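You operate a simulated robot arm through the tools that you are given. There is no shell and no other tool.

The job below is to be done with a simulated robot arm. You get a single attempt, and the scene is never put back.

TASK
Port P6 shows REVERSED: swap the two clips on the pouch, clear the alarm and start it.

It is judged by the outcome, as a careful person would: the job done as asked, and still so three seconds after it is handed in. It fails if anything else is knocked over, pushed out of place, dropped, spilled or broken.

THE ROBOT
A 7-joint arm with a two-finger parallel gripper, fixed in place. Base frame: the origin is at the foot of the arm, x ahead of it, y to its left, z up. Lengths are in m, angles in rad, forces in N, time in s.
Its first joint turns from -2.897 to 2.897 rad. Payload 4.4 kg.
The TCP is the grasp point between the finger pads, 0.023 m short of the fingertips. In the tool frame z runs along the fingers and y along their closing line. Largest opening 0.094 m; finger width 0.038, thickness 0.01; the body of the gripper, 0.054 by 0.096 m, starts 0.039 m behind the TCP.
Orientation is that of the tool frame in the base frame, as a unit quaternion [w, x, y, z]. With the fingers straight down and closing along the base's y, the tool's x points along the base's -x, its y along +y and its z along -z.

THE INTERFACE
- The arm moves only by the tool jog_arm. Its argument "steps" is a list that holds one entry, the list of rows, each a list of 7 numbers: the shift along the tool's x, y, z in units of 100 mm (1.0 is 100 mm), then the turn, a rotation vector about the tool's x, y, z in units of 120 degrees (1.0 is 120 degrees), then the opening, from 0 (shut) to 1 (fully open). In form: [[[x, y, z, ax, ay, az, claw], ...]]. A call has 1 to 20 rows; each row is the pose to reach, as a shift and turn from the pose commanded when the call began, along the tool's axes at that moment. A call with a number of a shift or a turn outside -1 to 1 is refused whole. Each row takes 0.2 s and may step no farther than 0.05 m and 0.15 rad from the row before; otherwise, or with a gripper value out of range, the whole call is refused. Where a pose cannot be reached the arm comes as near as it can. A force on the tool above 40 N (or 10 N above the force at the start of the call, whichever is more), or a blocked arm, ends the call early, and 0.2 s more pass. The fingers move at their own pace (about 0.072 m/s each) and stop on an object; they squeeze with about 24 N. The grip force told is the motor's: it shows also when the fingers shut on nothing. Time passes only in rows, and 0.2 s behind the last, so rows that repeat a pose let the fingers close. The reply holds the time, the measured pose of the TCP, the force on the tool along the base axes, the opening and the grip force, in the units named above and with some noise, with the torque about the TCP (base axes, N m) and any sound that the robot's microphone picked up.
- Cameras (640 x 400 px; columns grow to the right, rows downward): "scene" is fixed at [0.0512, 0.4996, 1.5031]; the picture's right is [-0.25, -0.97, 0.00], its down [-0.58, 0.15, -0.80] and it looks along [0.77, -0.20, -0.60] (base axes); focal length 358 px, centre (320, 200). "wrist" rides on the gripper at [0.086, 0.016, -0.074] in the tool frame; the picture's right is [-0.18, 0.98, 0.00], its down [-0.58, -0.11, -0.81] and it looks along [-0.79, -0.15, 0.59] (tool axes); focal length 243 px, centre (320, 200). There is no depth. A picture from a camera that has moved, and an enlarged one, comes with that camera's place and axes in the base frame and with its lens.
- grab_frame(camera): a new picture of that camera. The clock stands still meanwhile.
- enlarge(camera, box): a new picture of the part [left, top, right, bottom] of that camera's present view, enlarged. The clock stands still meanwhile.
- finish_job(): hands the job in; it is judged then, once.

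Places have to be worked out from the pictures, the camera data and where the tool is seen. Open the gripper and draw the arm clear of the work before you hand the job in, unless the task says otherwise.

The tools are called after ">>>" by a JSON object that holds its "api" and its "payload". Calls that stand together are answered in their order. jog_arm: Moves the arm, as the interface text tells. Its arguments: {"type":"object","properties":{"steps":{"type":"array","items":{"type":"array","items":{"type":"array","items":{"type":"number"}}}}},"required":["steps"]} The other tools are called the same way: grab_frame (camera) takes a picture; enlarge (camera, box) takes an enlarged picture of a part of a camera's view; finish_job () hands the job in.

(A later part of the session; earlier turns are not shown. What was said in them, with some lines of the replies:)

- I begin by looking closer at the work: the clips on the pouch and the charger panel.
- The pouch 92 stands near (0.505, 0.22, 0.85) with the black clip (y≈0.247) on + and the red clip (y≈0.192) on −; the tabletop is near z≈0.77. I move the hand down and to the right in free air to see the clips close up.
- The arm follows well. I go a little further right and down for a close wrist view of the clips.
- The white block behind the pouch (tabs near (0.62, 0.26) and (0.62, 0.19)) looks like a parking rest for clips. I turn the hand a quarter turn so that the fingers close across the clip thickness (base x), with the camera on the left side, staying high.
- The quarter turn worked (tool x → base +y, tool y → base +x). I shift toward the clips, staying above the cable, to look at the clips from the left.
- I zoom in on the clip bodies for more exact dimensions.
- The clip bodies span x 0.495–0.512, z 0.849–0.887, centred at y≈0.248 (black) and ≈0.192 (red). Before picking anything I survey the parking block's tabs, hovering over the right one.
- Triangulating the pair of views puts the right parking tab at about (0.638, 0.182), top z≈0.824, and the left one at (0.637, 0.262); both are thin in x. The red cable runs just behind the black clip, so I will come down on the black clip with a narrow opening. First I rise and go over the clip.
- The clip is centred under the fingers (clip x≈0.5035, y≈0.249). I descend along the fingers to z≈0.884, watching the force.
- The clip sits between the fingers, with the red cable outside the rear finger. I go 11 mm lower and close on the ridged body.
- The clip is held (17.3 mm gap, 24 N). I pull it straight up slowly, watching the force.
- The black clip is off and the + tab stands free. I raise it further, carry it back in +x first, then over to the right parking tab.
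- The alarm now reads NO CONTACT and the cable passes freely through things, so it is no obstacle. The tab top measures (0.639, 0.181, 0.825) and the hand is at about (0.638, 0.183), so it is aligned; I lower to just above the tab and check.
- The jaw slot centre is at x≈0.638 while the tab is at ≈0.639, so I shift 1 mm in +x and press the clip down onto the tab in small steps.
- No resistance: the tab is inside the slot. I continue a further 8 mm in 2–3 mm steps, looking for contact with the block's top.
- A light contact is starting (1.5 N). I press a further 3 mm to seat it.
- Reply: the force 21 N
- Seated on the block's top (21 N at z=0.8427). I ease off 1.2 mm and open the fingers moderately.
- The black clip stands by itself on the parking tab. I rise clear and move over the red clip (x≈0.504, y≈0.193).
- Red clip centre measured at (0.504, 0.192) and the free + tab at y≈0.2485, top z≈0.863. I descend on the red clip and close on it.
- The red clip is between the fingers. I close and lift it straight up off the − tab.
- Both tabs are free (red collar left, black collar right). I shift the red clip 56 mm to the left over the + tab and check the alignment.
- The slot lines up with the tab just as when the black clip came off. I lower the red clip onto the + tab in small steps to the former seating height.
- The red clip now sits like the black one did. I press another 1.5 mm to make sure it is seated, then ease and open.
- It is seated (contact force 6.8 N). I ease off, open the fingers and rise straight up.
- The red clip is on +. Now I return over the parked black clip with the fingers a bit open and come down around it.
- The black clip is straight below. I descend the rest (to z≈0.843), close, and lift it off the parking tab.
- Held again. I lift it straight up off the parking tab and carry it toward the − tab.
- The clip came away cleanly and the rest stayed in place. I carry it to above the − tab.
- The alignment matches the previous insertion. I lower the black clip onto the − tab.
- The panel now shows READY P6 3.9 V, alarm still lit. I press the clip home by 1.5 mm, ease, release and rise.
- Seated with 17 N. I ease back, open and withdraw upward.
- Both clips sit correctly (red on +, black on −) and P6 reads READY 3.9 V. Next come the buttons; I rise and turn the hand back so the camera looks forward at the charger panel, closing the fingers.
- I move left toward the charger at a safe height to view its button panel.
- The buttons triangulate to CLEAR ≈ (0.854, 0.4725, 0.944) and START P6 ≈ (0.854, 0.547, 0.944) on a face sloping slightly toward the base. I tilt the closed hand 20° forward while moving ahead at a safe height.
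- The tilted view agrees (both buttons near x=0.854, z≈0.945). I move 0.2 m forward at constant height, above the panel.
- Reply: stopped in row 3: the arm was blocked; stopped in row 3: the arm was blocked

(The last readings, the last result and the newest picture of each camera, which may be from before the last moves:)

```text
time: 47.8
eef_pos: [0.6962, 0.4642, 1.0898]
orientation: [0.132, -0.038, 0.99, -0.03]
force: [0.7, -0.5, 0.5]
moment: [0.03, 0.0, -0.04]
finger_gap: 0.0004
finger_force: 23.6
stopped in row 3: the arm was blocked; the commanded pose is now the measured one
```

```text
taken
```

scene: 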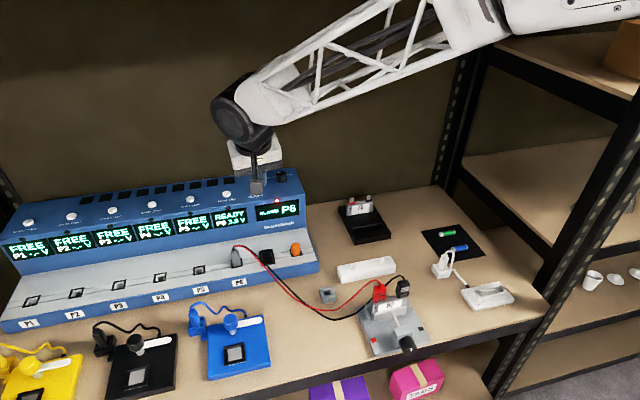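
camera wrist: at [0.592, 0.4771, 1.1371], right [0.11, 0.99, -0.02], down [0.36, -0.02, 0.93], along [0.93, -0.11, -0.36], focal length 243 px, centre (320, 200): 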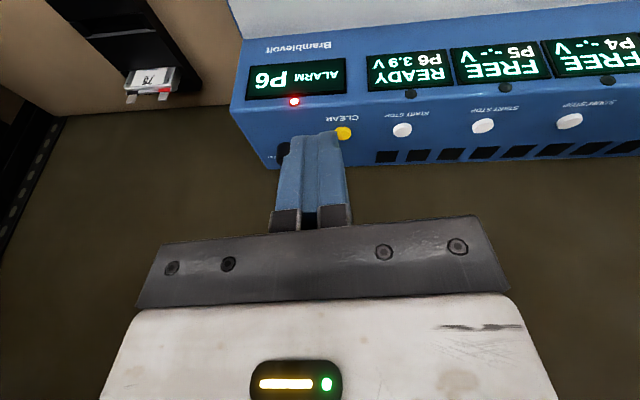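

The arm ran out of reach at that height with only 20° tilt (no contact force), so I back off a little and use a 40° forward tilt yawed 30° toward the buttons, which brings the wrist closer to the base.

>>> {"api": "jog_arm", "payload": {"steps": [[[0.12, -0.05, -0.03, -0.0265, -0.0423, -0.0366, 0], [0.24, -0.1, -0.06, -0.053, -0.0847, -0.0733, 0], [0.36, -0.16, -0.08, -0.0795, -0.127, -0.1099, 0], [0.48, -0.21, -0.11, -0.106, -0.1694, -0.1466, 0], [0.6, -0.26, -0.14, -0.1325, -0.2117, -0.1832, 0]]]}}

>>> {"api": "grab_frame", "payload": {"camera": "scene"}}

>>> {"api": "grab_frame", "payload": {"camera": "wrist"}}

```text
time: 49.0
eef_pos: [0.6586, 0.4304, 1.082]
orientation: [0.328, -0.239, 0.91, 0.09]
force: [0.5, 0.0, 0.0]
moment: [0.01, -0.01, -0.01]
finger_gap: 0.0
finger_force: 24.1
```

```text
taken
```

scene: 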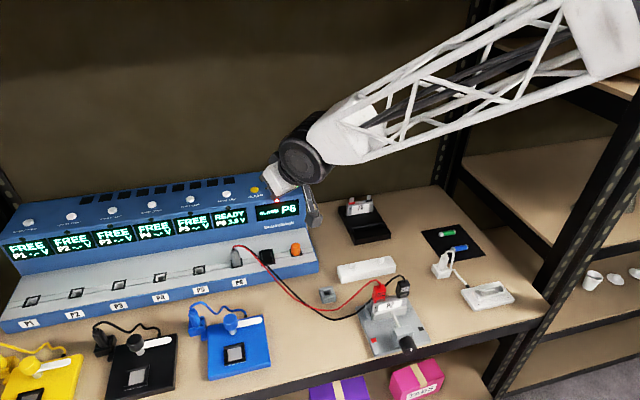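

```text
taken
camera wrist: at [0.5498, 0.3894, 1.0828], right [-0.36, 0.92, 0.12], down [0.0, -0.13, 0.99], along [0.93, 0.36, 0.05], focal length 243 px, centre (320, 200)
```

wrist: 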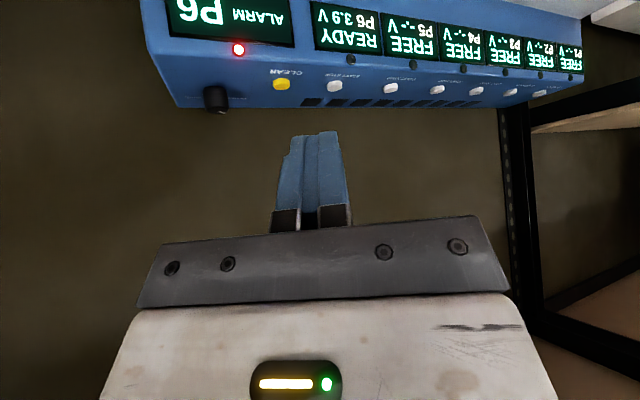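

The hand is now tilted as wanted, and this view confirms CLEAR ≈ (0.854, 0.473, 0.947), START P6 ≈ (0.854, 0.549, 0.946). I move forward in steps toward a point above CLEAR.

>>> {"api": "jog_arm", "payload": {"steps": [[[-0.18, -0.09, 0.245, 0, 0, 0, 0], [-0.36, -0.185, 0.49, 0, 0, 0, 0], [-0.54, -0.28, 0.735, 0, 0, 0, 0], [-0.713, -0.369, 0.979, 0, 0, 0, 0]]]}}

>>> {"api": "grab_frame", "payload": {"camera": "wrist"}}

>>> {"api": "grab_frame", "payload": {"camera": "scene"}}

```text
time: 50.0
eef_pos: [0.7812, 0.4572, 1.052]
orientation: [0.328, -0.238, 0.91, 0.089]
force: [-0.1, 0.8, -0.3]
moment: [0.0, 0.0, 0.0]
finger_gap: 0.0001
finger_force: 23.9
```

```text
taken
camera wrist: at [0.6719, 0.416, 1.0538], right [-0.36, 0.92, 0.12], down [0.0, -0.13, 0.99], along [0.93, 0.36, 0.05], focal length 243 px, centre (320, 200)
```

wrist: 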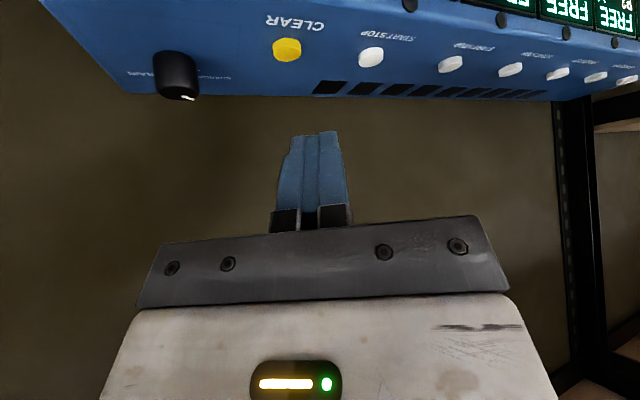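

```text
taken
```

scene: 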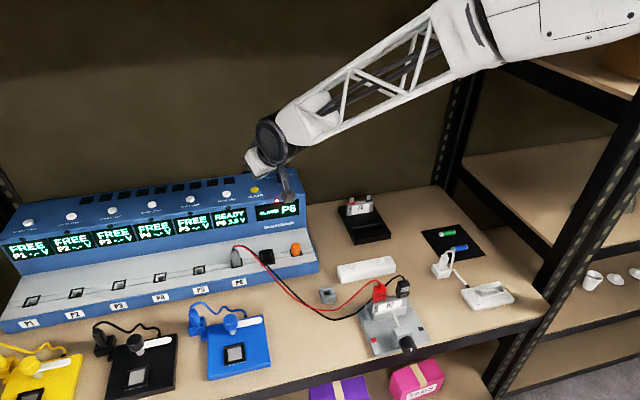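

CLEAR from close range: (0.855, 0.474, 0.946). I move to about 25 mm above it.

>>> {"api": "jog_arm", "payload": {"steps": [[[-0.06, -0.06, 0.22, 0, 0, 0, 0], [-0.12, -0.12, 0.44, 0, 0, 0, 0], [-0.18, -0.18, 0.66, 0, 0, 0, 0], [-0.238, -0.24, 0.873, 0, 0, 0, 0]]]}}

>>> {"api": "grab_frame", "payload": {"camera": "wrist"}}

>>> {"api": "enlarge", "payload": {"camera": "scene", "box": [200, 140, 330, 240]}}

```text
time: 51.0
eef_pos: [0.8552, 0.4729, 0.9996]
orientation: [0.328, -0.238, 0.91, 0.09]
force: [-0.6, -0.1, 1.3]
moment: [0.0, 0.01, 0.0]
finger_gap: 0.0
finger_force: 24.3
```

```text
taken
camera wrist: at [0.7465, 0.4314, 1.0008], right [-0.36, 0.92, 0.12], down [0.0, -0.13, 0.99], along [0.93, 0.36, 0.05], focal length 243 px, centre (320, 200)
```

wrist: 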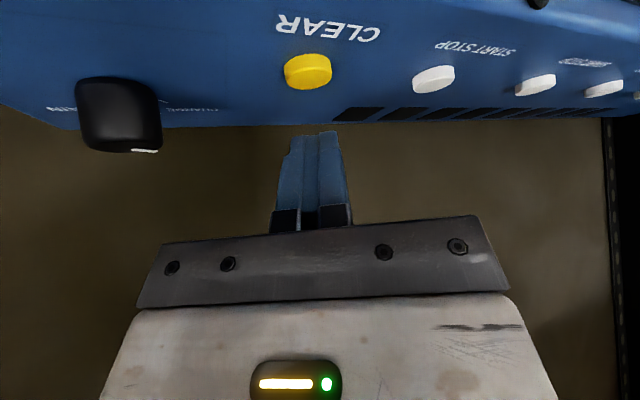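

```text
4.00 times, centred on (265, 190) of scene
camera zoom: at [0.0512, 0.4996, 1.5031], right [-0.25, -0.97, 0.0], down [-0.58, 0.15, -0.8], along [0.77, -0.2, -0.6], focal length 1433 px, centre (540, 240)
```

zoom: 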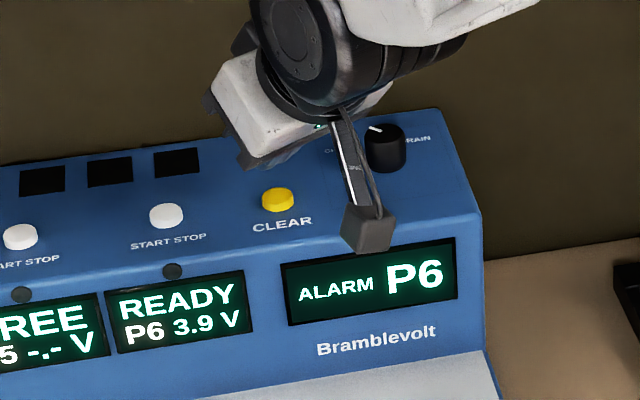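

The fingertip should be right above CLEAR (within ~2 mm). I come down 20 mm, then feel for contact.

>>> {"api": "jog_arm", "payload": {"steps": [[[0.064, 0, 0.077, 0, 0, 0, 0], [0.128, 0, 0.154, 0, 0, 0, 0]]]}}

>>> {"api": "enlarge", "payload": {"camera": "wrist", "box": [250, 40, 390, 160]}}

>>> {"api": "enlarge", "payload": {"camera": "scene", "box": [200, 140, 330, 240]}}

```text
time: 51.6
eef_pos: [0.8549, 0.4734, 0.9792]
orientation: [0.327, -0.239, 0.91, 0.09]
force: [0.4, -1.6, 3.7]
moment: [-0.06, -0.03, -0.01]
finger_gap: 0.0003
finger_force: 24.2
heard: click
```

```text
3.33 times, centred on (320, 100) of wrist
camera zoom: at [0.7464, 0.4327, 0.9819], right [-0.36, 0.92, 0.12], down [0.0, -0.13, 0.99], along [0.93, 0.36, 0.05], focal length 809 px, centre (320, 533)
```

zoom: 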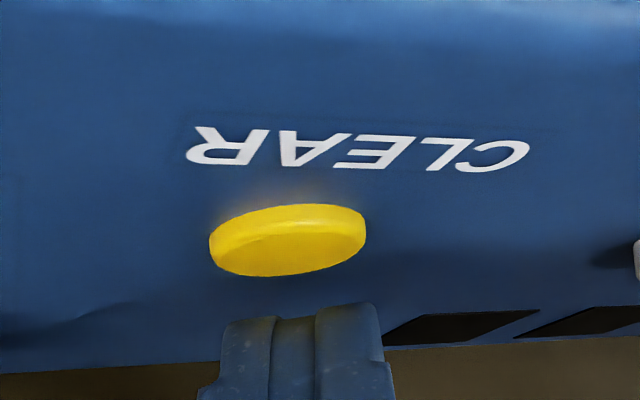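

```text
4.00 times, centred on (265, 190) of scene
camera zoom: at [0.0512, 0.4996, 1.5031], right [-0.25, -0.97, 0.0], down [-0.58, 0.15, -0.8], along [0.77, -0.2, -0.6], focal length 1433 px, centre (540, 240)
```

zoom: 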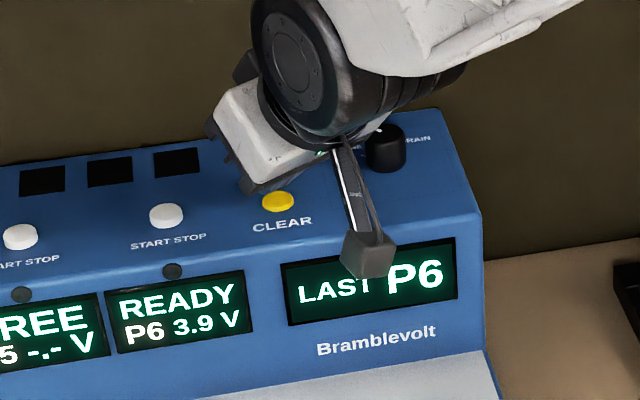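

A click was heard and the alarm display changed to "LAST P6": the alarm is cleared. I rise 30 mm off the button and check.

>>> {"api": "jog_arm", "payload": {"steps": [[[-0.096, 0, -0.116, 0, 0, 0, 0], [-0.192, 0, -0.231, 0, 0, 0, 0]]]}}

>>> {"api": "enlarge", "payload": {"camera": "scene", "box": [200, 140, 330, 240]}}

>>> {"api": "grab_frame", "payload": {"camera": "wrist"}}

```text
time: 52.2
eef_pos: [0.855, 0.4729, 1.0094]
orientation: [0.327, -0.238, 0.91, 0.089]
force: [0.4, 0.4, 0.4]
moment: [-0.01, 0.02, 0.0]
finger_gap: 0.0
finger_force: 23.4
```

```text
4.00 times, centred on (265, 190) of scene
camera zoom: at [0.0512, 0.4996, 1.5031], right [-0.25, -0.97, 0.0], down [-0.58, 0.15, -0.8], along [0.77, -0.2, -0.6], focal length 1433 px, centre (540, 240)
```

zoom: 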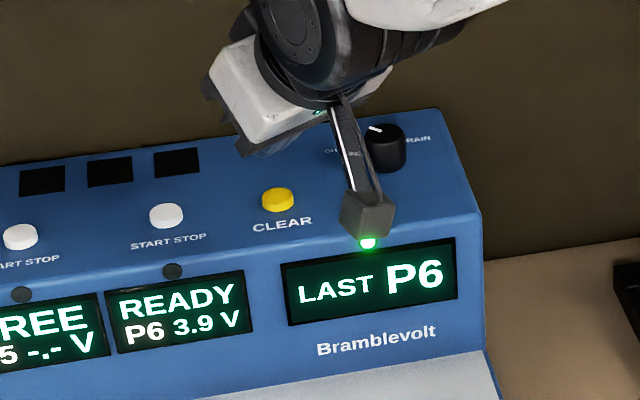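

```text
taken
camera wrist: at [0.7463, 0.4312, 1.0107], right [-0.36, 0.92, 0.12], down [0.0, -0.13, 0.99], along [0.93, 0.36, 0.05], focal length 243 px, centre (320, 200)
```

wrist: 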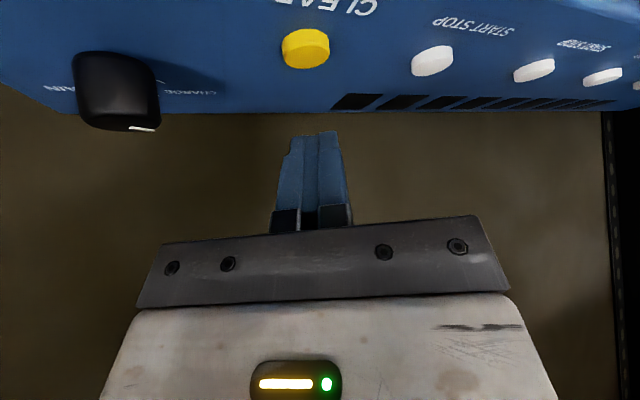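

The alarm LED is now green. START P6 lies 75 mm to the left; I go sideways with ~15 mm clearance over the panel to stay within reach.

>>> {"api": "jog_arm", "payload": {"steps": [[[0.08, 0, 0.096, 0, 0, 0, 0], [-0.014, 0.217, 0.176, 0, 0, 0, 0], [-0.108, 0.435, 0.256, 0, 0, 0, 0], [-0.202, 0.652, 0.336, 0, 0, 0, 0]]]}}

>>> {"api": "grab_frame", "payload": {"camera": "wrist"}}

>>> {"api": "enlarge", "payload": {"camera": "scene", "box": [180, 140, 310, 240]}}

```text
time: 53.2
eef_pos: [0.8565, 0.5478, 0.9958]
orientation: [0.328, -0.238, 0.91, 0.089]
force: [0.3, -0.4, 0.1]
moment: [0.01, -0.02, 0.0]
finger_gap: 0.0
finger_force: 24.0
```

```text
taken
camera wrist: at [0.7478, 0.5069, 0.9988], right [-0.36, 0.92, 0.12], down [0.0, -0.13, 0.99], along [0.93, 0.36, 0.05], focal length 243 px, centre (320, 200)
```

wrist: 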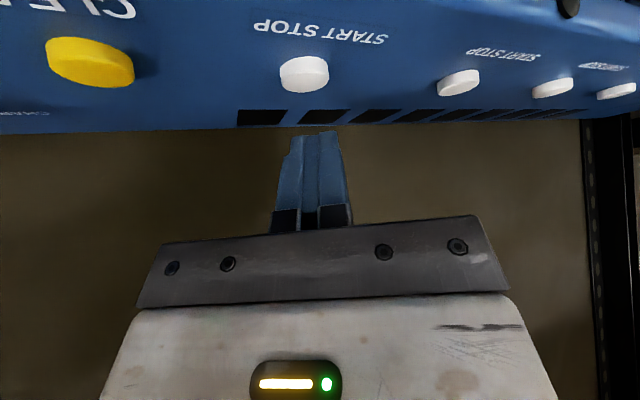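

```text
4.00 times, centred on (245, 190) of scene
camera zoom: at [0.0512, 0.4996, 1.5031], right [-0.25, -0.97, 0.0], down [-0.58, 0.15, -0.8], along [0.77, -0.2, -0.6], focal length 1433 px, centre (620, 240)
```

zoom: 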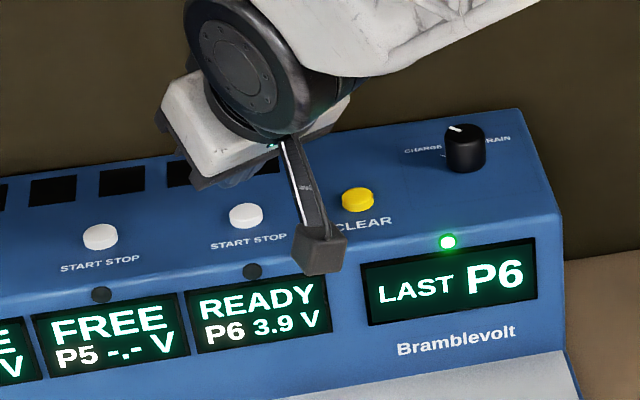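

>>> {"api": "enlarge", "payload": {"camera": "scene", "box": [260, 160, 310, 195]}}

>>> {"api": "enlarge", "payload": {"camera": "wrist", "box": [250, 40, 390, 160]}}

```text
11.43 times, centred on (285, 178) of scene
camera zoom: at [0.0512, 0.4996, 1.5031], right [-0.25, -0.97, 0.0], down [-0.58, 0.15, -0.8], along [0.77, -0.2, -0.6], focal length 4095 px, centre (720, 457)
```

zoom: 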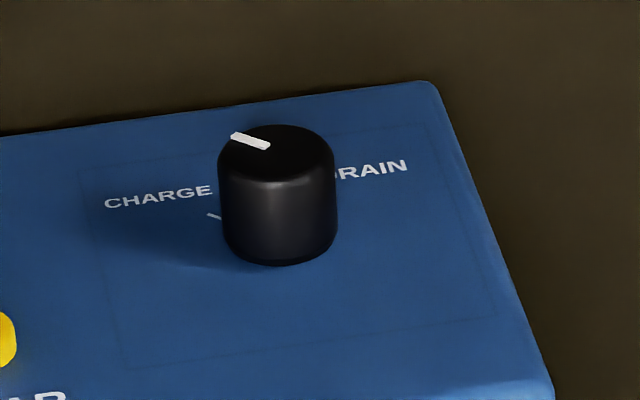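

```text
3.33 times, centred on (320, 100) of wrist
camera zoom: at [0.7478, 0.5069, 0.9988], right [-0.36, 0.92, 0.12], down [0.0, -0.13, 0.99], along [0.93, 0.36, 0.05], focal length 809 px, centre (320, 533)
```

zoom: 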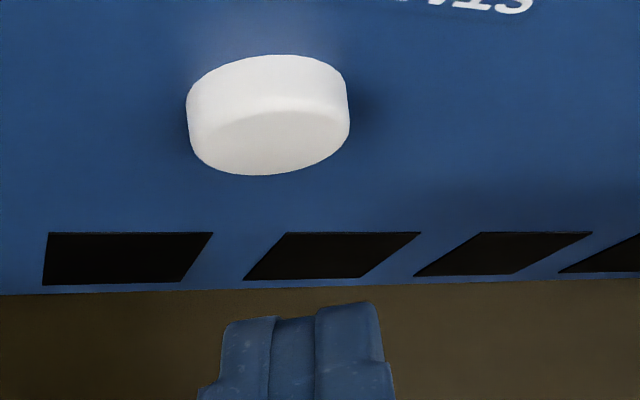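

The mode knob points to CHARGE and START P6 measures (0.8545, 0.548), right beneath the fingertip. I press it once, straight down 18 mm.

>>> {"api": "jog_arm", "payload": {"steps": [[[0.058, 0, 0.07, 0, 0, 0, 0], [0.115, 0, 0.139, 0, 0, 0, 0]]]}}

>>> {"api": "enlarge", "payload": {"camera": "scene", "box": [180, 140, 310, 240]}}

```text
time: 53.8
eef_pos: [0.8556, 0.5488, 0.9797]
orientation: [0.328, -0.238, 0.91, 0.09]
force: [0.5, 1.9, 3.0]
moment: [0.06, 0.0, 0.02]
finger_gap: 0.0
finger_force: 24.1
heard: click
```

```text
4.00 times, centred on (245, 190) of scene
camera zoom: at [0.0512, 0.4996, 1.5031], right [-0.25, -0.97, 0.0], down [-0.58, 0.15, -0.8], along [0.77, -0.2, -0.6], focal length 1433 px, centre (620, 240)
```

zoom: 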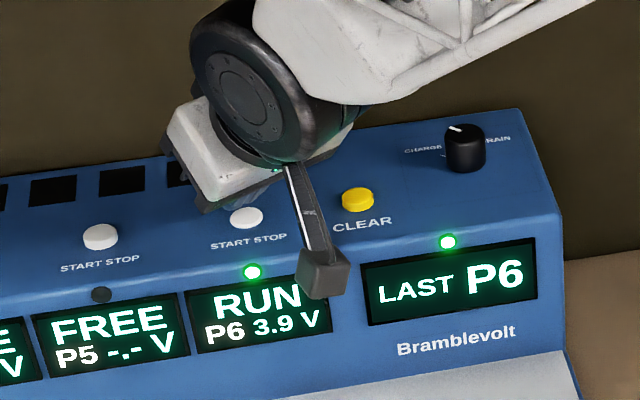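

P6 shows RUN with a green lamp. I rise straight off the button, then draw the arm back away from the panel.

>>> {"api": "jog_arm", "payload": {"steps": [[[-0.064, 0, -0.077, 0, 0, 0, 0], [-0.128, 0, -0.154, 0, 0, 0, 0]]]}}

>>> {"api": "jog_arm", "payload": {"steps": [[[0.22, 0.02, -0.315, 0, 0, 0, 0], [0.44, 0.04, -0.63, 0, 0, 0, 0], [0.668, 0.061, -0.945, 0, 0, 0, 0]]]}}

>>> {"api": "grab_frame", "payload": {"camera": "scene"}}

```text
time: 54.4
eef_pos: [0.8544, 0.5487, 1.0002]
orientation: [0.326, -0.239, 0.911, 0.089]
force: [0.4, 0.0, -0.1]
moment: [-0.01, -0.02, -0.01]
finger_gap: 0.0001
finger_force: 23.6
```

```text
time: 55.2
eef_pos: [0.7533, 0.4993, 1.0271]
orientation: [0.327, -0.238, 0.91, 0.089]
force: [0.1, 0.1, -0.3]
moment: [0.02, 0.02, 0.04]
finger_gap: 0.0002
finger_force: 23.8
```

```text
taken
```

scene: 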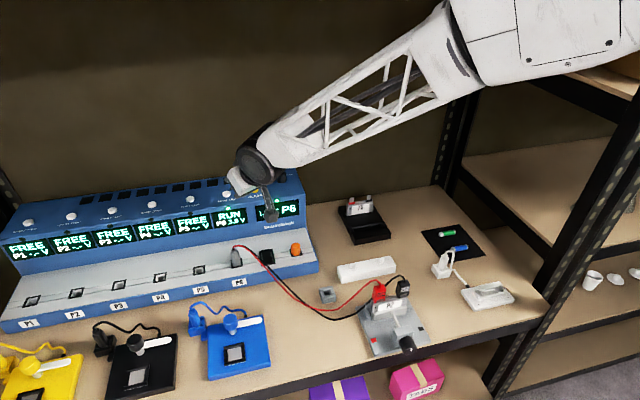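

I draw the arm farther back and up, and open the gripper.

>>> {"api": "jog_arm", "payload": {"steps": [[[0.12, 0.02, -0.31, 0, 0, 0, 0.3], [0.24, 0.03, -0.62, 0, 0, 0, 0.6], [0.368, 0.05, -0.956, 0, 0, 0, 1]]]}}

>>> {"api": "jog_arm", "payload": {"steps": [[[0.12, 0.02, -0.31, 0, 0, 0, 1], [0.24, 0.03, -0.62, 0, 0, 0, 1], [0.368, 0.05, -0.956, 0, 0, 0, 1], [0.368, 0.05, -0.956, 0, 0, 0, 1]]]}}

>>> {"api": "grab_frame", "payload": {"camera": "scene"}}

>>> {"api": "enlarge", "payload": {"camera": "scene", "box": [190, 160, 320, 260]}}

>>> {"api": "enlarge", "payload": {"camera": "scene", "box": [320, 230, 450, 360]}}

```text
time: 56.0
eef_pos: [0.6763, 0.4594, 1.0785]
orientation: [0.327, -0.238, 0.91, 0.089]
force: [0.0, 0.2, 0.4]
moment: [0.02, 0.0, -0.01]
finger_gap: 0.0939
finger_force: 0.1
```

```text
time: 57.0
eef_pos: [0.5973, 0.4178, 1.1284]
orientation: [0.328, -0.239, 0.909, 0.09]
force: [-0.4, 0.2, -0.1]
moment: [0.01, 0.02, -0.03]
finger_gap: 0.0938
finger_force: 0.0
```

```text
taken
```

scene: 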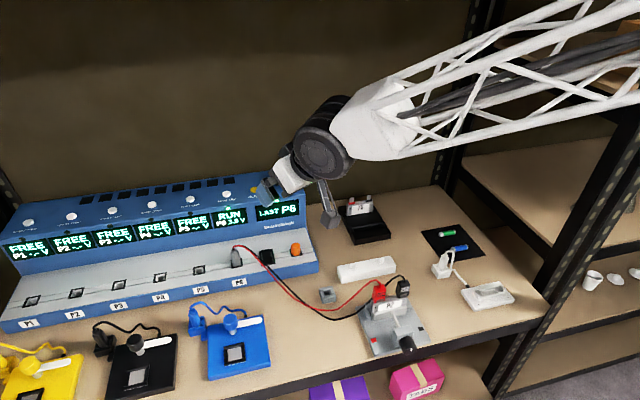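

```text
4.00 times, centred on (255, 210) of scene
camera zoom: at [0.0512, 0.4996, 1.5031], right [-0.25, -0.97, 0.0], down [-0.58, 0.15, -0.8], along [0.77, -0.2, -0.6], focal length 1433 px, centre (580, 160)
```

zoom: 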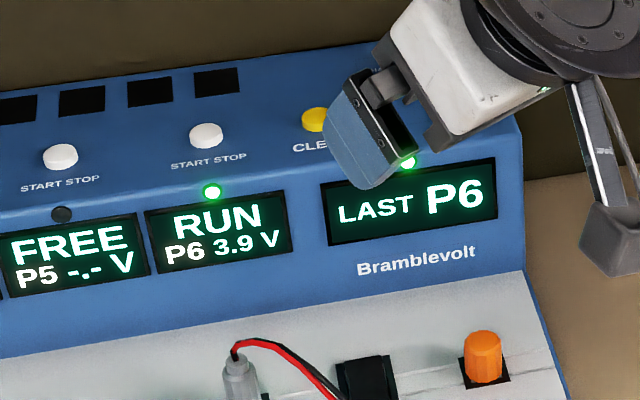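

```text
3.08 times, centred on (385, 295) of scene
camera zoom: at [0.0512, 0.4996, 1.5031], right [-0.25, -0.97, 0.0], down [-0.58, 0.15, -0.8], along [0.77, -0.2, -0.6], focal length 1102 px, centre (120, -92)
```

zoom: 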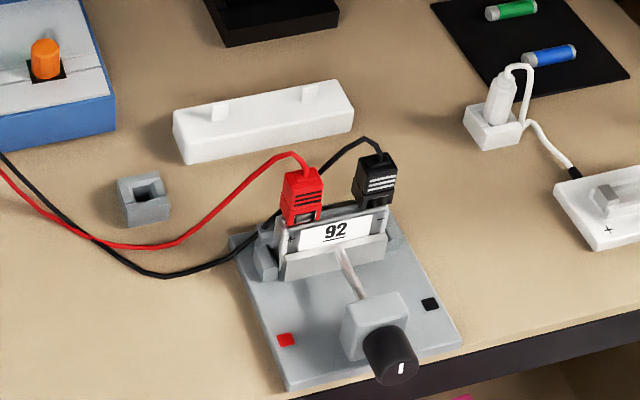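

Everything is in order: red on +, black on −, P6 in RUN, alarm LED green, nothing displaced. I draw the arm back one more step so it is well clear.

>>> {"api": "jog_arm", "payload": {"steps": [[[0.12, 0.02, -0.31, 0, 0, 0, 1], [0.24, 0.03, -0.62, 0, 0, 0, 1], [0.368, 0.05, -0.956, 0, 0, 0, 1], [0.368, 0.05, -0.956, 0, 0, 0, 1]]]}}

>>> {"api": "grab_frame", "payload": {"camera": "scene"}}

```text
time: 58.0
eef_pos: [0.515, 0.378, 1.1802]
orientation: [0.328, -0.238, 0.91, 0.089]
force: [0.2, -0.1, 0.0]
moment: [-0.01, 0.03, -0.04]
finger_gap: 0.094
finger_force: 0.1
```

```text
taken
```

scene: 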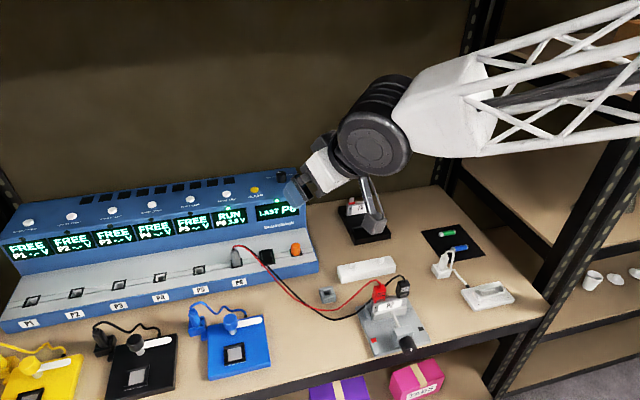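

The arm is clear with the gripper open, P6 still runs, and the scene is otherwise unchanged. I hand the job in.

>>> {"api": "finish_job", "payload": {}}

```text
The job is handed in.
```

The job is done and handed in: port P6 now shows RUN at 3.9 V.

- **Clips:** I swapped them using the white rest behind the pouch. The red clip is now on the + tab and the black clip on the − tab. With both seated, the display changed to READY.
- **Alarm:** I pressed CLEAR once. The alarm display now reads "LAST P6" and its lamp is green.
- **Start:** I pressed START STOP for P6 once. The mode knob was already on CHARGE and I left it there.

While moving toward the panel the arm stopped twice, apparently at the edge of its reach. There was no contact force, and I got there by tilting the hand further. Nothing else looked moved or knocked over in the last picture. The gripper is open and the arm is clear of the work.
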